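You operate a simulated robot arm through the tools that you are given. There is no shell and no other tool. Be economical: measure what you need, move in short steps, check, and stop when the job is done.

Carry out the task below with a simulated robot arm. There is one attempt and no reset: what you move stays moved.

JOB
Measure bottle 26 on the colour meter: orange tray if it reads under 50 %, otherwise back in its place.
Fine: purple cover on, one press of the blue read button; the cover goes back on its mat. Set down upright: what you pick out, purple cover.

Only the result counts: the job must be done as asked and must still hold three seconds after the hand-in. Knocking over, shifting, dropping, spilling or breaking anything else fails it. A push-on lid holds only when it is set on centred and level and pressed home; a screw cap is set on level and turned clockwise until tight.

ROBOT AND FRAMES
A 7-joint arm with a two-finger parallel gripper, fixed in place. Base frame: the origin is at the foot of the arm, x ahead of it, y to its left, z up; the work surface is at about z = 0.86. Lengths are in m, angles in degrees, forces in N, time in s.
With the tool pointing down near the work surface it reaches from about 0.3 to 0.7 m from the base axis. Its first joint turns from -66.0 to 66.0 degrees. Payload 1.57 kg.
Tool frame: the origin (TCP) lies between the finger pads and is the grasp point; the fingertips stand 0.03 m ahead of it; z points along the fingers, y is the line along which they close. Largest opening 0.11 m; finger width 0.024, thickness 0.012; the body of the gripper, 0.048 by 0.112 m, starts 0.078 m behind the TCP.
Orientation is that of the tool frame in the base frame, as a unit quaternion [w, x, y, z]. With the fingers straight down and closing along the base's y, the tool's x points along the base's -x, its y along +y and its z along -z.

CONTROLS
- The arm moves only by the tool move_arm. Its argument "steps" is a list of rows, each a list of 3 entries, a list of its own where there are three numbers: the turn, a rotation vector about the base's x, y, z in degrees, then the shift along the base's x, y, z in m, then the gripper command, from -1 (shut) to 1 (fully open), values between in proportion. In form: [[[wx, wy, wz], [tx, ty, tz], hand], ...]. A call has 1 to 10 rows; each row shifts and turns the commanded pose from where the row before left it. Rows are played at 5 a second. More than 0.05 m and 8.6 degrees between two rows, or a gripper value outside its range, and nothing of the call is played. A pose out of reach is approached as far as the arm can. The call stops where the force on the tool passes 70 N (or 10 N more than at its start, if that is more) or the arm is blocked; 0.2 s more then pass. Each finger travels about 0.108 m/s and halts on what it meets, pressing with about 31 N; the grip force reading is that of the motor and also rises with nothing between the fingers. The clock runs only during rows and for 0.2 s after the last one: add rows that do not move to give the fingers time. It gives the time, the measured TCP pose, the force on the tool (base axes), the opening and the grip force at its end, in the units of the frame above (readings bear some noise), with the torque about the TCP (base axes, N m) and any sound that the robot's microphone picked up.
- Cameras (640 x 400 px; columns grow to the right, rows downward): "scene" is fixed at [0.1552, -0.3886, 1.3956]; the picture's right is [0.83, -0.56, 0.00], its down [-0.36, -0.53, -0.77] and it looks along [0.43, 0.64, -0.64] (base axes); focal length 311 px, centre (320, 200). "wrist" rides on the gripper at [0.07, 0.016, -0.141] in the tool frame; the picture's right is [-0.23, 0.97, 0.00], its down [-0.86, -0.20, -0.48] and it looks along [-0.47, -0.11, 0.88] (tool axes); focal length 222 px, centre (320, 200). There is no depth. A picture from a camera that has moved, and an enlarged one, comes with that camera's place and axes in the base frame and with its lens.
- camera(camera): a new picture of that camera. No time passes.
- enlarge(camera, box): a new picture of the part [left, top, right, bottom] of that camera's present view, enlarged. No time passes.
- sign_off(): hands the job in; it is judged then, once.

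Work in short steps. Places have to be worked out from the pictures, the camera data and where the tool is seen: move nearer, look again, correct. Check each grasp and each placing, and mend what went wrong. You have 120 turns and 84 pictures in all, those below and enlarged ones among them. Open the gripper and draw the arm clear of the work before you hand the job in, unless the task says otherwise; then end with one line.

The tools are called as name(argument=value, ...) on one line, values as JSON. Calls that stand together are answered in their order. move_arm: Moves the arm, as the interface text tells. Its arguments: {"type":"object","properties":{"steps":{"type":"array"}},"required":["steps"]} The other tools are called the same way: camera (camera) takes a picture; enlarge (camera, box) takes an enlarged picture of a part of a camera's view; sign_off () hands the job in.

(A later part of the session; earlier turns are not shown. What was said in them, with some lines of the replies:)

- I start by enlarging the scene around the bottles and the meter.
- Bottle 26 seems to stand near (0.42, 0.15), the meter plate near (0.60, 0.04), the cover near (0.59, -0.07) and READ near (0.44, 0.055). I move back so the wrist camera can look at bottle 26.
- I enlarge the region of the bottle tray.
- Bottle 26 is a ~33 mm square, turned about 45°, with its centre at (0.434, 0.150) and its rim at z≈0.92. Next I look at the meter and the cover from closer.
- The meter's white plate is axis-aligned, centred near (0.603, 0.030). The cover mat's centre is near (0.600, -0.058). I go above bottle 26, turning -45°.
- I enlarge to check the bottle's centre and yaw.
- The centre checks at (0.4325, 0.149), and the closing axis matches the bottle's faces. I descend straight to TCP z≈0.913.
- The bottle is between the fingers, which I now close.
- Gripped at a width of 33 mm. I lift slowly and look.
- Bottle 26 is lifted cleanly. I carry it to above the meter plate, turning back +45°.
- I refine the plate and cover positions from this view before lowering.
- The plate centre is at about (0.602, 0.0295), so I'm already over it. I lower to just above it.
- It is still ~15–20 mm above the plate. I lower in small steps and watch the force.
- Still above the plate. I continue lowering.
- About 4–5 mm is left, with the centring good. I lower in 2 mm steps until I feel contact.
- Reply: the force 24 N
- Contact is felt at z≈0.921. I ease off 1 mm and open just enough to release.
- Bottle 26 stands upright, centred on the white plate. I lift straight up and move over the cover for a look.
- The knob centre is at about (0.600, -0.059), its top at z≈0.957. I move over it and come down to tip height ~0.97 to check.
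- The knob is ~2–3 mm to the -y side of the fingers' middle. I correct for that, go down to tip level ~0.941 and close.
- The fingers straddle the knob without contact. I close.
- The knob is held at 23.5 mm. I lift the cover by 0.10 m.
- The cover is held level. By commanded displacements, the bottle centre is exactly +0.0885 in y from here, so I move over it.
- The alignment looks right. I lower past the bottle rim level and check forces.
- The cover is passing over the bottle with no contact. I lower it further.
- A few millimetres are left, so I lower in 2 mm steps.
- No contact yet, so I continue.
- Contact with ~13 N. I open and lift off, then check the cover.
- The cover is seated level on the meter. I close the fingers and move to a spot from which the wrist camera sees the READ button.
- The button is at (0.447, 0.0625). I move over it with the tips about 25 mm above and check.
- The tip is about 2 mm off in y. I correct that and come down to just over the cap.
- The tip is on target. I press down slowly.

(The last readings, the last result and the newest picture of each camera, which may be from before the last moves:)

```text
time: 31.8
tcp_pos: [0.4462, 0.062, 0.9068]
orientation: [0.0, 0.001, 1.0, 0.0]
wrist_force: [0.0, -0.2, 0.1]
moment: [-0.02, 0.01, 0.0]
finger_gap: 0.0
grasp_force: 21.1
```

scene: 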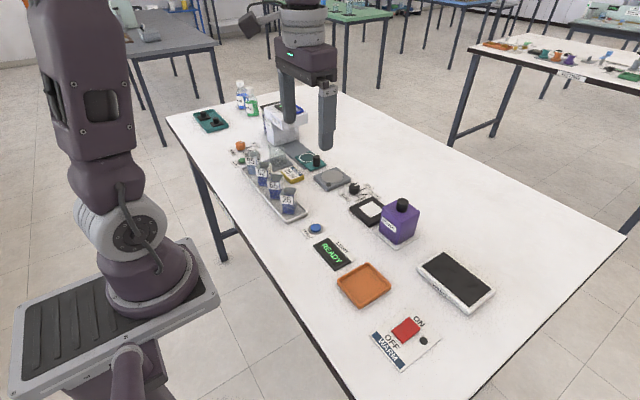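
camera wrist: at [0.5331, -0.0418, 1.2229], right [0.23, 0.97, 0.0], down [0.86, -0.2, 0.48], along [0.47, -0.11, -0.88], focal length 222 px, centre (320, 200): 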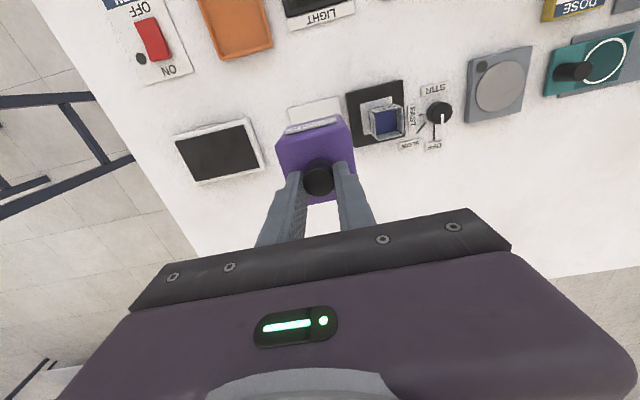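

move_arm(steps=[[[0, 0, 0], [0, 0, -0.002], -1], [[0, 0, 0], [0, 0, -0.001], -1], [[0, 0, 0], [0, 0, 0], -1]])

enlarge(camera="scene", box=[280, 190, 380, 290])

```text
time: 32.6
tcp_pos: [0.4462, 0.0607, 0.9031]
orientation: [0.0, -0.001, 1.0, 0.001]
wrist_force: [0.2, 0.8, 0.0]
moment: [-0.01, 0.01, -0.03]
finger_gap: 0.0003
grasp_force: 21.6
```

```text
4.00 times, centred on (330, 240) of scene
camera zoom: at [0.1552, -0.3886, 1.3956], right [0.83, -0.56, 0.0], down [-0.36, -0.53, -0.77], along [0.43, 0.64, -0.64], focal length 1243 px, centre (280, 40)
```

zoom: 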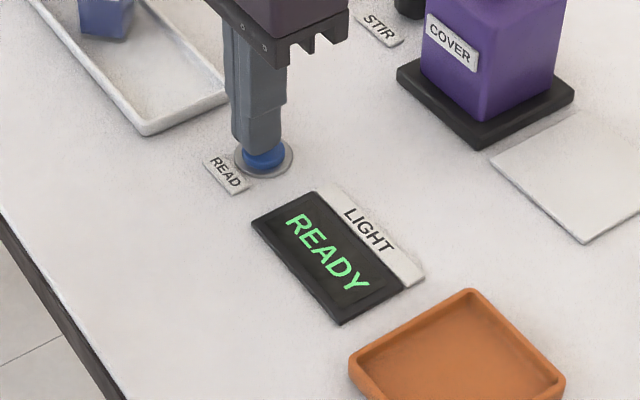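

No press yet, so I go a little lower.

move_arm(steps=[[[0, 0, 0], [0, 0, -0.001], -1], [[0, 0, 0], [0, 0, -0.001], -1], [[0, 0, 0], [0, 0, -0.001], -1], [[0, 0, 0], [0, 0, 0], -1]])

enlarge(camera="scene", box=[280, 190, 380, 290])

```text
time: 33.6
tcp_pos: [0.447, 0.0621, 0.9]
orientation: [0.0, 0.0, 1.0, 0.0]
wrist_force: [-0.4, 0.6, 0.0]
moment: [-0.03, -0.01, -0.01]
finger_gap: 0.0001
grasp_force: 21.5
```

```text
4.00 times, centred on (330, 240) of scene
camera zoom: at [0.1552, -0.3886, 1.3956], right [0.83, -0.56, 0.0], down [-0.36, -0.53, -0.77], along [0.43, 0.64, -0.64], focal length 1243 px, centre (280, 40)
```

zoom: 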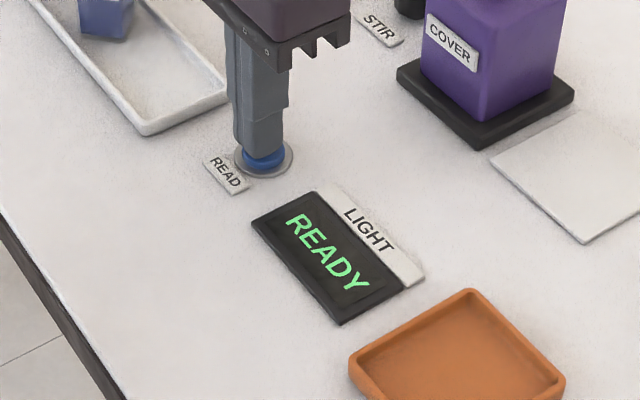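

move_arm(steps=[[[0, 0, 0], [0, 0, -0.001], -1], [[0, 0, 0], [0, 0, -0.001], -1], [[0, 0, 0], [0, 0, -0.001], -1], [[0, 0, 0], [0, 0, 0], -1]])

enlarge(camera="scene", box=[280, 190, 380, 290])

```text
time: 34.6
tcp_pos: [0.4468, 0.0621, 0.8948]
orientation: [0.0, 0.001, 1.0, 0.0]
wrist_force: [0.0, -0.2, 0.9]
moment: [-0.01, 0.01, -0.02]
finger_gap: 0.0
grasp_force: 21.6
```

```text
4.00 times, centred on (330, 240) of scene
camera zoom: at [0.1552, -0.3886, 1.3956], right [0.83, -0.56, 0.0], down [-0.36, -0.53, -0.77], along [0.43, 0.64, -0.64], focal length 1243 px, centre (280, 40)
```

zoom: 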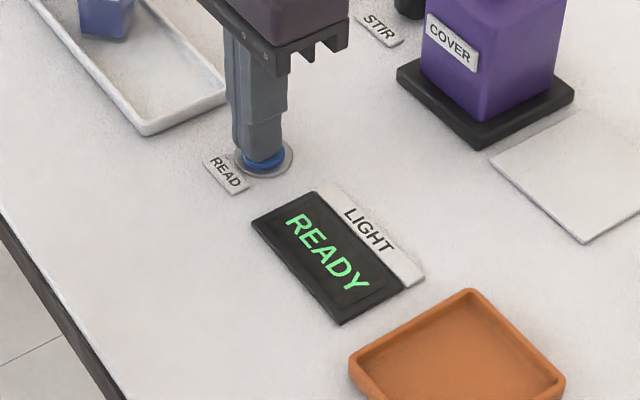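

move_arm(steps=[[[0, 0, 0], [0, 0, -0.001], -1], [[0, 0, 0], [0, 0, -0.001], -1], [[0, 0, 0], [0, 0, 0], -1]])

enlarge(camera="scene", box=[290, 190, 370, 270])

```text
time: 35.4
tcp_pos: [0.4477, 0.0624, 0.8952]
orientation: [0.0, 0.001, 1.0, 0.0]
wrist_force: [-0.9, 1.1, 2.4]
moment: [0.06, 0.03, 0.0]
finger_gap: 0.0
grasp_force: 21.8
heard: click
```

```text
5.00 times, centred on (330, 230) of scene
camera zoom: at [0.1551, -0.3886, 1.3957], right [0.83, -0.56, 0.0], down [-0.36, -0.53, -0.77], along [0.43, 0.64, -0.64], focal length 1553 px, centre (270, 50)
```

zoom: 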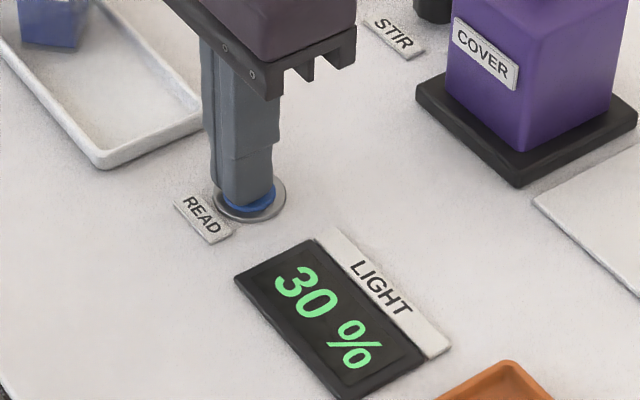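

A click is heard and the display reads 30 %. I lift off and confirm that the reading stays.

move_arm(steps=[[[0, 0, 0], [0, 0, 0.02], -1], [[0, 0, 0], [0, 0, 0.04], -1], [[0, 0, 0], [0, 0, 0.05], -1], [[0, 0, 0], [0, 0, 0.05], -1], [[0, 0, 0], [0, 0, 0], -1]])

enlarge(camera="scene", box=[290, 180, 450, 310])

```text
time: 36.6
tcp_pos: [0.4448, 0.0598, 1.0585]
orientation: [0.0, 0.0, 1.0, -0.001]
wrist_force: [0.2, -0.5, -0.6]
moment: [0.0, 0.03, 0.03]
finger_gap: 0.0
grasp_force: 21.3
```

```text
3.08 times, centred on (370, 245) of scene
camera zoom: at [0.1552, -0.3886, 1.3956], right [0.83, -0.56, 0.0], down [-0.36, -0.53, -0.77], along [0.43, 0.64, -0.64], focal length 956 px, centre (166, 62)
```

zoom: 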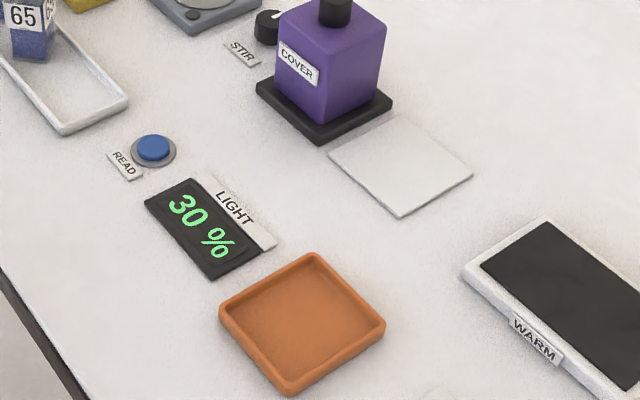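

The reading is 30 %, under 50, so the bottle goes in the orange tray. First I go back to the cover knob, which is at +0.156, -0.0315 from here by commands.

move_arm(steps=[[[0, 0, 0], [0.04, -0.008, 0], -0.5], [[0, 0, 0], [0.04, -0.008, 0], 0.1], [[0, 0, 0], [0.04, -0.008, 0], 0.1], [[0, 0, 0], [0.036, -0.0075, 0], 0.1], [[0, 0, 0], [0, 0, -0.03], 0.1], [[0, 0, 0], [0, 0, 0], 0.1]])

enlarge(camera="wrist", box=[240, 130, 400, 250])

```text
time: 38.0
tcp_pos: [0.6019, 0.0292, 1.0261]
orientation: [0.0, 0.0, 1.0, 0.0]
wrist_force: [0.4, 0.3, 0.3]
moment: [0.02, 0.02, 0.0]
finger_gap: 0.0604
grasp_force: 0.0
```

```text
3.33 times, centred on (320, 190) of wrist
camera zoom: at [0.5326, 0.0464, 1.1667], right [0.23, 0.97, 0.0], down [0.86, -0.2, 0.48], along [0.47, -0.11, -0.88], focal length 740 px, centre (320, 233)
```

zoom: 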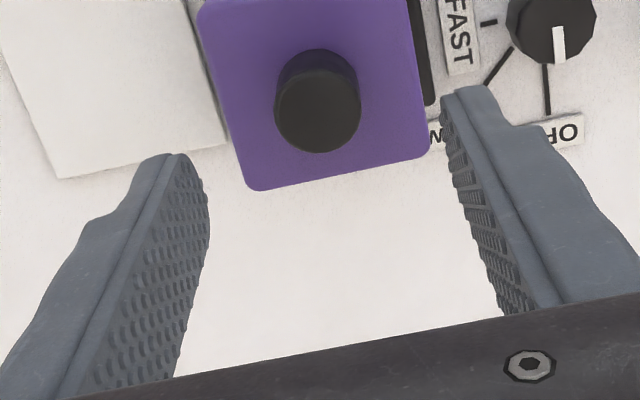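

The fingers are centred over the knob. I descend, close and check the grip.

move_arm(steps=[[[0, 0, 0], [0, 0, -0.03], 0.1], [[0, 0, 0], [0, 0, -0.0135], 0.1], [[0, 0, 0], [0, 0, 0], 0.1], [[0, 0, 0], [0, 0, 0], -0.3], [[0, 0, 0], [0, 0, 0], -0.6], [[0, 0, 0], [0, 0, 0], -0.9], [[0, 0, 0], [0, 0, 0], -0.9]])

```text
time: 39.6
tcp_pos: [0.602, 0.0305, 0.9827]
orientation: [0.0, 0.0, 1.0, 0.0]
wrist_force: [-0.3, -0.1, 0.3]
moment: [-0.06, 0.05, 0.0]
finger_gap: 0.0233
grasp_force: 30.7
```

Gripped. I lift straight up by 0.10 m.

move_arm(steps=[[[0, 0, 0], [0, 0, 0.01], -0.9], [[0, 0, 0], [0, 0, 0.02], -0.9], [[0, 0, 0], [0, 0, 0.025], -0.9], [[0, 0, 0], [0, 0, 0.025], -0.9], [[0, 0, 0], [0, 0, 0.02], -0.9], [[0, 0, 0], [0, 0, 0], -0.9]])

enlarge(camera="scene", box=[320, 130, 440, 250])

```text
time: 41.0
tcp_pos: [0.6018, 0.031, 1.0829]
orientation: [-0.001, 0.0, 1.0, 0.0]
wrist_force: [-0.1, 0.6, -0.8]
moment: [0.0, -0.01, 0.0]
finger_gap: 0.0234
grasp_force: 31.1
```

```text
3.33 times, centred on (380, 190) of scene
camera zoom: at [0.1552, -0.3886, 1.3956], right [0.83, -0.56, 0.0], down [-0.36, -0.53, -0.77], along [0.43, 0.64, -0.64], focal length 1036 px, centre (120, 233)
```

zoom: 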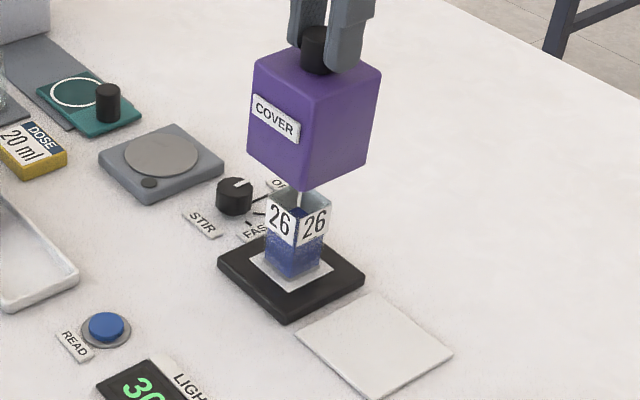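

The bottle stays put. I return the cover over its mat (-0.0885 in y) and lower.

move_arm(steps=[[[0, 0, 0], [0, -0.03, 0], -0.9], [[0, 0, 0], [0, -0.03, 0], -0.9], [[0, 0, 0], [0, -0.0285, 0], -0.9], [[0, 0, 0], [0, 0, -0.03], -0.9], [[0, 0, 0], [0, 0, -0.04], -0.9], [[0, 0, 0], [0, 0, -0.025], -0.9], [[0, 0, 0], [0, 0, -0.008], -0.9], [[0, 0, 0], [0, 0, 0], -0.9]])

enlarge(camera="scene", box=[340, 160, 440, 260])

```text
time: 42.8
tcp_pos: [0.6018, -0.0602, 0.9782]
orientation: [0.0, 0.0, 1.0, 0.0]
wrist_force: [-0.9, -0.2, -1.1]
moment: [0.01, 0.02, -0.02]
finger_gap: 0.0235
grasp_force: 31.4
```

```text
4.00 times, centred on (390, 210) of scene
camera zoom: at [0.1552, -0.3886, 1.3956], right [0.83, -0.56, 0.0], down [-0.36, -0.53, -0.77], along [0.43, 0.64, -0.64], focal length 1243 px, centre (40, 160)
```

zoom: 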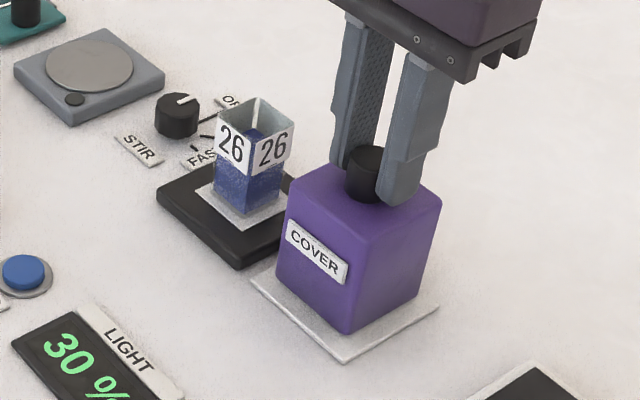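

move_arm(steps=[[[0, 0, 0], [0, 0, -0.003], -0.9], [[0, 0, 0], [0, 0, -0.002], -0.9], [[0, 0, 0], [0, 0, -0.0015], -0.9], [[0, 0, 0], [0, 0, 0], -0.9]])

```text
time: 43.8
tcp_pos: [0.6025, -0.058, 0.9735]
orientation: [0.002, 0.0, 1.0, 0.0]
wrist_force: [-0.6, 1.3, 22.4]
moment: [0.33, 0.01, -0.03]
finger_gap: 0.0237
grasp_force: 31.6
```

Contact with the mat. I ease off, open and rise.

move_arm(steps=[[[0, 0, 0], [0, 0, 0.001], -0.9], [[0, 0, 0], [0, 0, 0], -0.4], [[0, 0, 0], [0, 0, 0], 0.0], [[0, 0, 0], [0, 0, 0], 0.0], [[0, 0, 0], [0, 0, 0.03], 0.0], [[0, 0, 0], [0, 0, 0.05], 0.0], [[0, 0, 0], [0, 0, 0], 0.0]])

enlarge(camera="scene", box=[340, 160, 440, 260])

camera(camera="wrist")

```text
time: 45.4
tcp_pos: [0.6036, -0.0586, 1.0542]
orientation: [0.0, 0.0, 1.0, 0.0]
wrist_force: [-0.2, 0.1, 0.3]
moment: [0.03, 0.02, 0.0]
finger_gap: 0.055
grasp_force: 0.1
```

```text
4.00 times, centred on (390, 210) of scene
camera zoom: at [0.1552, -0.3886, 1.3956], right [0.83, -0.56, 0.0], down [-0.36, -0.53, -0.77], along [0.43, 0.64, -0.64], focal length 1243 px, centre (40, 160)
```

zoom: 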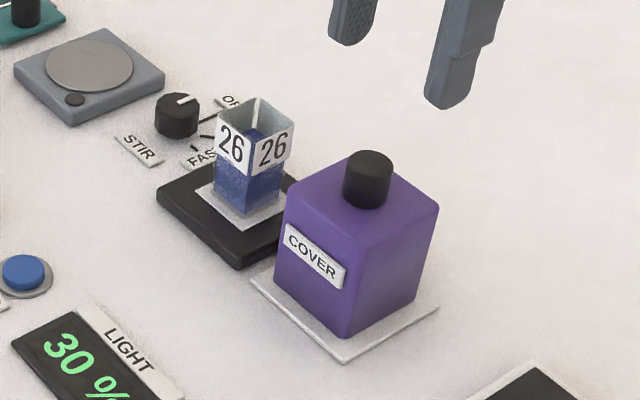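

```text
33 pictures are left
camera wrist: at [0.5337, -0.0418, 1.1943], right [0.23, 0.97, 0.0], down [0.86, -0.2, 0.48], along [0.47, -0.11, -0.88], focal length 222 px, centre (320, 200)
```

wrist: 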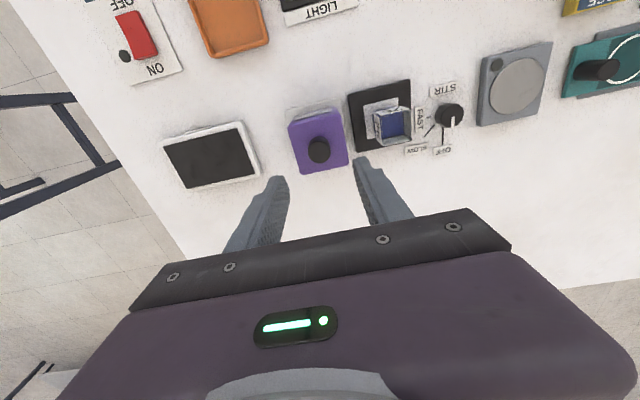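

The cover is back on its mat, upright. I go back over the bottle (+0.0885 y) and descend to the same grip height.

move_arm(steps=[[[0, 0, 0], [0, 0.03, 0], 0.0], [[0, 0, 0], [0, 0.03, 0], 0.0], [[0, 0, 0], [0, 0.0285, 0], 0.0], [[0, 0, 0], [0, 0, -0.045], 0.0], [[0, 0, 0], [0, 0, -0.025], 0.0], [[0, 0, 0], [0, 0, 0], 0.0]])

enlarge(camera="wrist", box=[240, 130, 400, 250])

```text
time: 46.8
tcp_pos: [0.6028, 0.0321, 0.984]
orientation: [0.001, 0.0, 1.0, 0.0]
wrist_force: [-0.3, 0.4, 0.8]
moment: [0.0, 0.01, 0.01]
finger_gap: 0.0553
grasp_force: 0.0
```

```text
3.33 times, centred on (320, 190) of wrist
camera zoom: at [0.5331, 0.048, 1.1257], right [0.23, 0.97, 0.0], down [0.86, -0.2, 0.48], along [0.47, -0.11, -0.88], focal length 740 px, centre (320, 233)
```

zoom: 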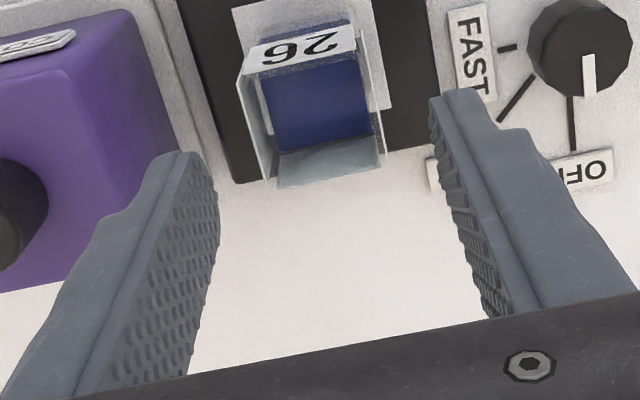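

The bottle is centred between the fingers. I descend to 0.922, close and lift.

move_arm(steps=[[[0, 0, 0], [0, 0, -0.035], 0.0], [[0, 0, 0], [0, 0, -0.026], 0.0], [[0, 0, 0], [0, 0, 0], 0.0], [[0, 0, 0], [0, 0, 0], -0.3], [[0, 0, 0], [0, 0, 0], -0.6], [[0, 0, 0], [0, 0, 0], -0.6]])

```text
time: 48.2
tcp_pos: [0.6031, 0.0317, 0.9223]
orientation: [0.0, 0.0, 1.0, 0.0]
wrist_force: [-0.7, 0.0, -0.4]
moment: [0.02, 0.08, 0.02]
finger_gap: 0.0329
grasp_force: 31.1
```

Gripped. I lift and carry it towards the orange tray, stopping short for a look.

move_arm(steps=[[[0, 0, 0], [0, 0, 0.02], -0.6], [[0, 0, 0], [0, 0, 0.04], -0.6], [[0, 0, 0], [0, 0, 0.045], -0.6], [[0, 0, 0], [0, 0, 0.045], -0.6], [[0, 0, 0], [-0.04, -0.02, 0], -0.6], [[0, 0, 0], [-0.04, -0.025, 0], -0.6], [[0, 0, 0], [-0.04, -0.025, 0], -0.6], [[0, 0, 0], [-0.04, -0.025, 0], -0.6], [[0, 0, 0], [-0.04, -0.025, 0], -0.6], [[0, 0, 0], [-0.02, -0.02, 0], -0.6]])

camera(camera="wrist")

camera(camera="scene")

```text
time: 50.4
tcp_pos: [0.384, -0.1101, 1.0729]
orientation: [0.0, -0.001, 1.0, 0.0]
wrist_force: [-0.2, 0.4, -0.5]
moment: [0.03, 0.0, 0.01]
finger_gap: 0.0333
grasp_force: 31.2
```

```text
31 pictures are left
camera wrist: at [0.3142, -0.0935, 1.2141], right [0.23, 0.97, 0.0], down [0.85, -0.2, 0.48], along [0.47, -0.11, -0.88], focal length 222 px, centre (320, 200)
```

wrist: 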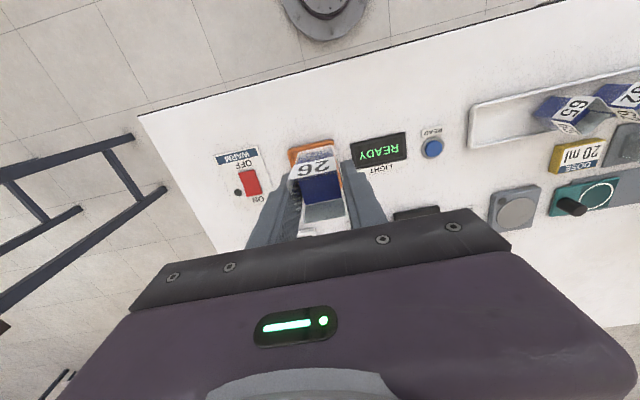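

```text
30 pictures are left
```

scene: 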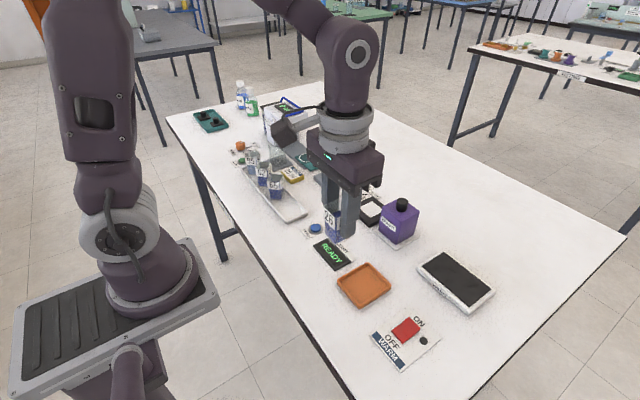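

I enlarge the tray region.

enlarge(camera="wrist", box=[240, 110, 400, 240])

enlarge(camera="scene", box=[310, 220, 410, 320])

```text
3.08 times, centred on (320, 175) of wrist
camera zoom: at [0.3142, -0.0935, 1.2141], right [0.23, 0.97, 0.0], down [0.85, -0.2, 0.48], along [0.47, -0.11, -0.88], focal length 684 px, centre (320, 277)
```

zoom: 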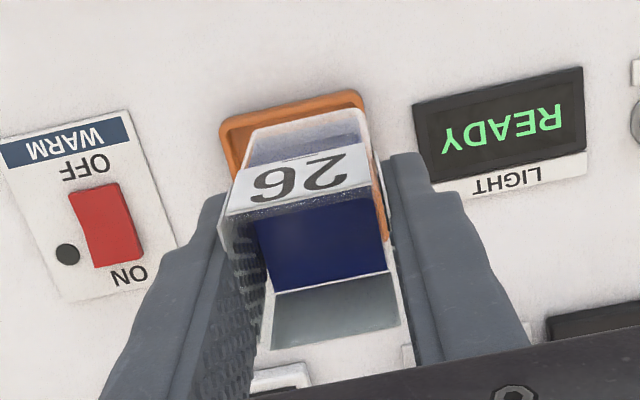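

```text
4.00 times, centred on (360, 270) of scene
camera zoom: at [0.1552, -0.3886, 1.3956], right [0.83, -0.56, 0.0], down [-0.36, -0.53, -0.77], along [0.43, 0.64, -0.64], focal length 1243 px, centre (160, -80)
```

zoom: 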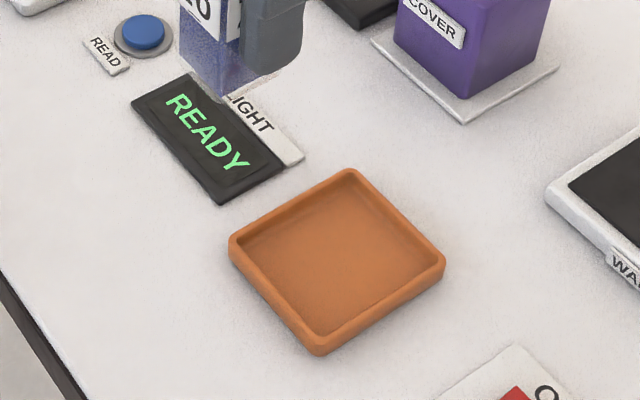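

The tray's inside is centred at about (0.439, -0.129) and axis-aligned. I move over it and lower part way.

move_arm(steps=[[[0, 0, 0], [0.028, -0.01, 0], -0.6], [[0, 0, 0], [0.028, -0.0095, 0], -0.6], [[0, 0, 0], [0, 0, -0.04], -0.6], [[0, 0, 0], [0, 0, -0.04], -0.6], [[0, 0, 0], [0, 0, -0.03], -0.6], [[0, 0, 0], [0, 0, 0], -0.6]])

enlarge(camera="scene", box=[310, 210, 410, 310])

enlarge(camera="wrist", box=[240, 110, 400, 240])

```text
time: 51.8
tcp_pos: [0.4384, -0.129, 0.962]
orientation: [-0.001, 0.0, 1.0, 0.0]
wrist_force: [0.1, 0.4, 0.4]
moment: [-0.03, 0.0, -0.02]
finger_gap: 0.033
grasp_force: 31.2
```

```text
4.00 times, centred on (360, 260) of scene
camera zoom: at [0.1552, -0.3886, 1.3956], right [0.83, -0.56, 0.0], down [-0.36, -0.53, -0.77], along [0.43, 0.64, -0.64], focal length 1243 px, centre (160, -40)
```

zoom: 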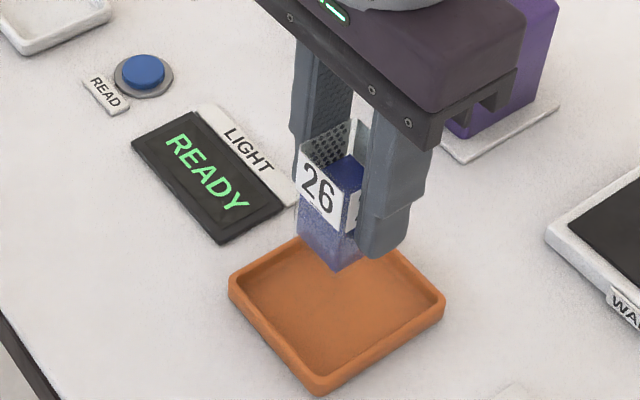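

```text
3.08 times, centred on (320, 175) of wrist
camera zoom: at [0.3702, -0.113, 1.1041], right [0.23, 0.97, 0.0], down [0.86, -0.2, 0.48], along [0.47, -0.11, -0.88], focal length 684 px, centre (320, 277)
```

zoom: 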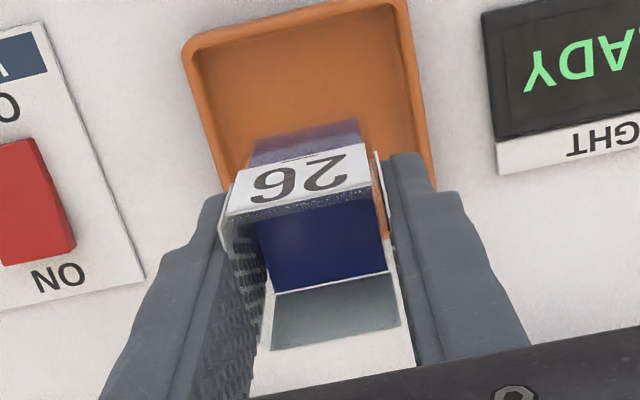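

It looks centred over the tray. I lower further.

move_arm(steps=[[[0, 0, 0], [0, 0, -0.02], -0.6], [[0, 0, 0], [0, 0, -0.015], -0.6], [[0, 0, 0], [0, 0, -0.004], -0.6], [[0, 0, 0], [0, 0, 0], -0.6]])

enlarge(camera="scene", box=[310, 210, 410, 310])

```text
time: 52.8
tcp_pos: [0.439, -0.129, 0.9235]
orientation: [-0.001, 0.0, 1.0, 0.0]
wrist_force: [-0.1, -0.6, -1.3]
moment: [0.0, -0.01, -0.01]
finger_gap: 0.0331
grasp_force: 31.2
```

```text
4.00 times, centred on (360, 260) of scene
camera zoom: at [0.1552, -0.3886, 1.3956], right [0.83, -0.56, 0.0], down [-0.36, -0.53, -0.77], along [0.43, 0.64, -0.64], focal length 1243 px, centre (160, -40)
```

zoom: 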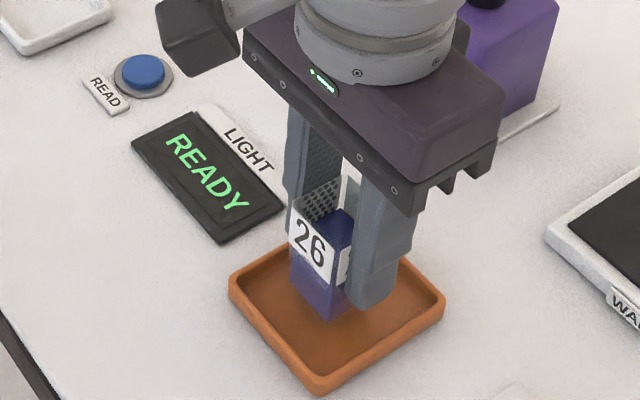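

Centred, with several mm left. I lower in small steps.

move_arm(steps=[[[0, 0, 0], [0, 0, -0.003], -0.6], [[0, 0, 0], [0, 0, -0.002], -0.6], [[0, 0, 0], [0, 0, -0.001], -0.6], [[0, 0, 0], [0, 0, 0], -0.6]])

```text
time: 53.8
tcp_pos: [0.4379, -0.129, 0.9179]
orientation: [0.0, 0.0, 1.0, -0.001]
wrist_force: [0.2, -0.6, -0.6]
moment: [0.02, 0.02, -0.01]
finger_gap: 0.0333
grasp_force: 31.3
```

move_arm(steps=[[[0, 0, 0], [0, 0, -0.0015], -0.6], [[0, 0, 0], [0, 0, -0.0015], -0.6], [[0, 0, 0], [0, 0, 0], -0.6]])

```text
time: 54.6
tcp_pos: [0.4382, -0.1297, 0.9138]
orientation: [0.0, 0.0, 1.0, -0.001]
wrist_force: [0.2, 0.7, 2.9]
moment: [0.0, 0.02, -0.01]
finger_gap: 0.0333
grasp_force: 30.6
```

Light contact is felt. I go 0.5 mm more, then release and rise.

move_arm(steps=[[[0, 0, 0], [0, 0, -0.0005], -0.6], [[0, 0, 0], [0, 0, 0], -0.3], [[0, 0, 0], [0, 0, 0], -0.1], [[0, 0, 0], [0, 0, 0], -0.1], [[0, 0, 0], [0, 0, 0.03], -0.1], [[0, 0, 0], [0, 0, 0.05], -0.1], [[0, 0, 0], [0, 0, 0.05], 0.3], [[0, 0, 0], [-0.03, 0.03, 0.04], 0.5], [[0, 0, 0], [0, 0.04, 0.03], 1], [[0, 0, 0], [0, 0.04, 0], 1]])

enlarge(camera="scene", box=[300, 190, 440, 310])

camera(camera="scene")

camera(camera="wrist")

```text
refused: row 8 steps farther than a row can; nothing moved
```

```text
3.33 times, centred on (370, 250) of scene
camera zoom: at [0.1552, -0.3886, 1.3957], right [0.83, -0.56, 0.0], down [-0.36, -0.53, -0.77], along [0.43, 0.64, -0.64], focal length 1036 px, centre (153, 33)
```

zoom: 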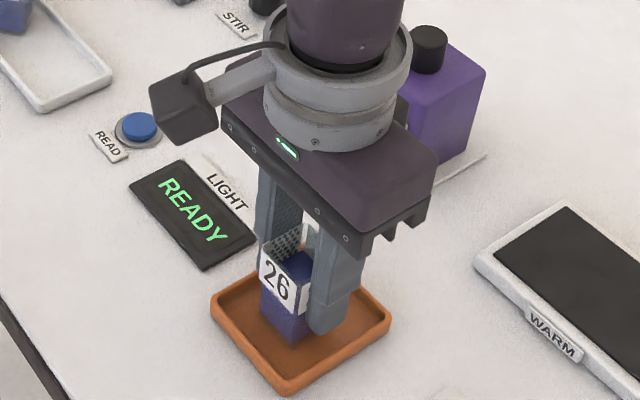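

```text
23 pictures are left
```

scene: 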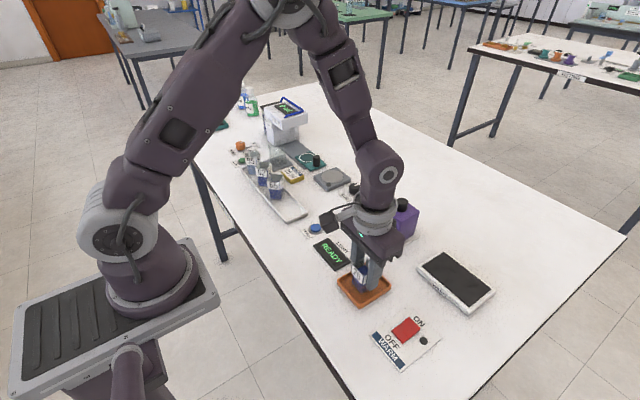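

```text
22 pictures are left
camera wrist: at [0.3692, -0.1127, 1.0556], right [0.23, 0.97, 0.0], down [0.85, -0.2, 0.48], along [0.47, -0.11, -0.88], focal length 222 px, centre (320, 200)
```

wrist: 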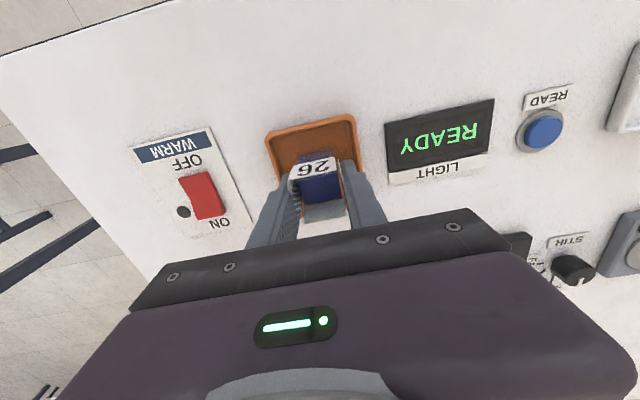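

That call was refused because one step was too long. I repeat it with shorter steps: release, then rise.

move_arm(steps=[[[0, 0, 0], [0, 0, -0.0005], -0.6], [[0, 0, 0], [0, 0, 0], -0.3], [[0, 0, 0], [0, 0, 0], -0.1], [[0, 0, 0], [0, 0, 0], -0.1], [[0, 0, 0], [0, 0, 0.03], -0.1], [[0, 0, 0], [0, 0, 0.045], -0.1], [[0, 0, 0], [0, 0, 0.045], 0.3], [[0, 0, 0], [-0.02, 0.03, 0.02], 0.5], [[0, 0, 0], [0, 0.04, 0.02], 1], [[0, 0, 0], [0, 0.04, 0], 1]])

enlarge(camera="scene", box=[300, 190, 440, 310])

camera(camera="scene")

```text
time: 56.8
tcp_pos: [0.4206, -0.0193, 1.0726]
orientation: [0.0, -0.001, 1.0, 0.0]
wrist_force: [0.4, 0.4, -0.6]
moment: [0.0, 0.0, 0.0]
finger_gap: 0.1099
grasp_force: 0.0
```

```text
3.33 times, centred on (370, 250) of scene
camera zoom: at [0.1552, -0.3886, 1.3957], right [0.83, -0.56, 0.0], down [-0.36, -0.53, -0.77], along [0.43, 0.64, -0.64], focal length 1036 px, centre (153, 33)
```

zoom: 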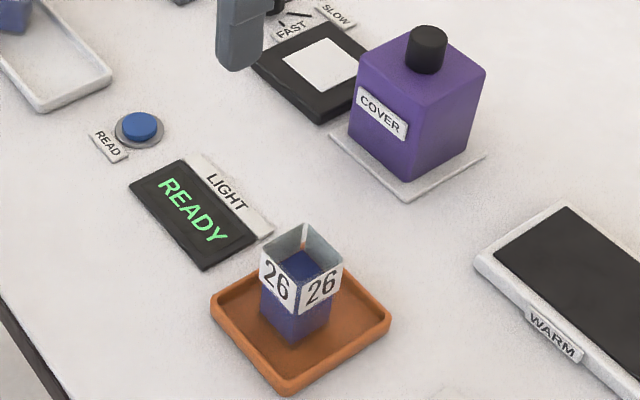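

```text
20 pictures are left
```

scene: 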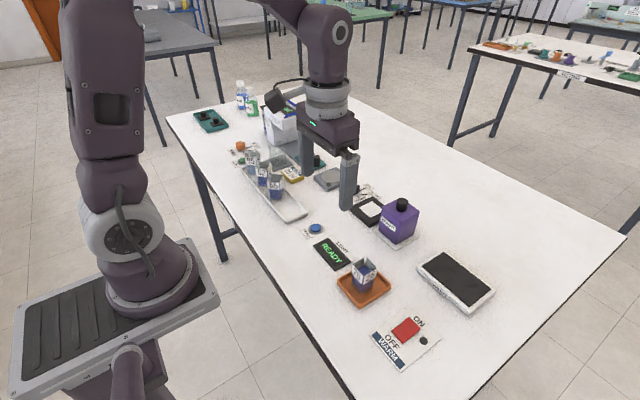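

Bottle 26 stands upright inside the orange tray, the cover is on its mat, and the arm is clear with the gripper open. I hand in.

sign_off()

```text
The job is handed in.
```

Bottle 26 read 30 % on the colour meter, so it now stands upright in the orange tray, and the purple cover is back on its mat.
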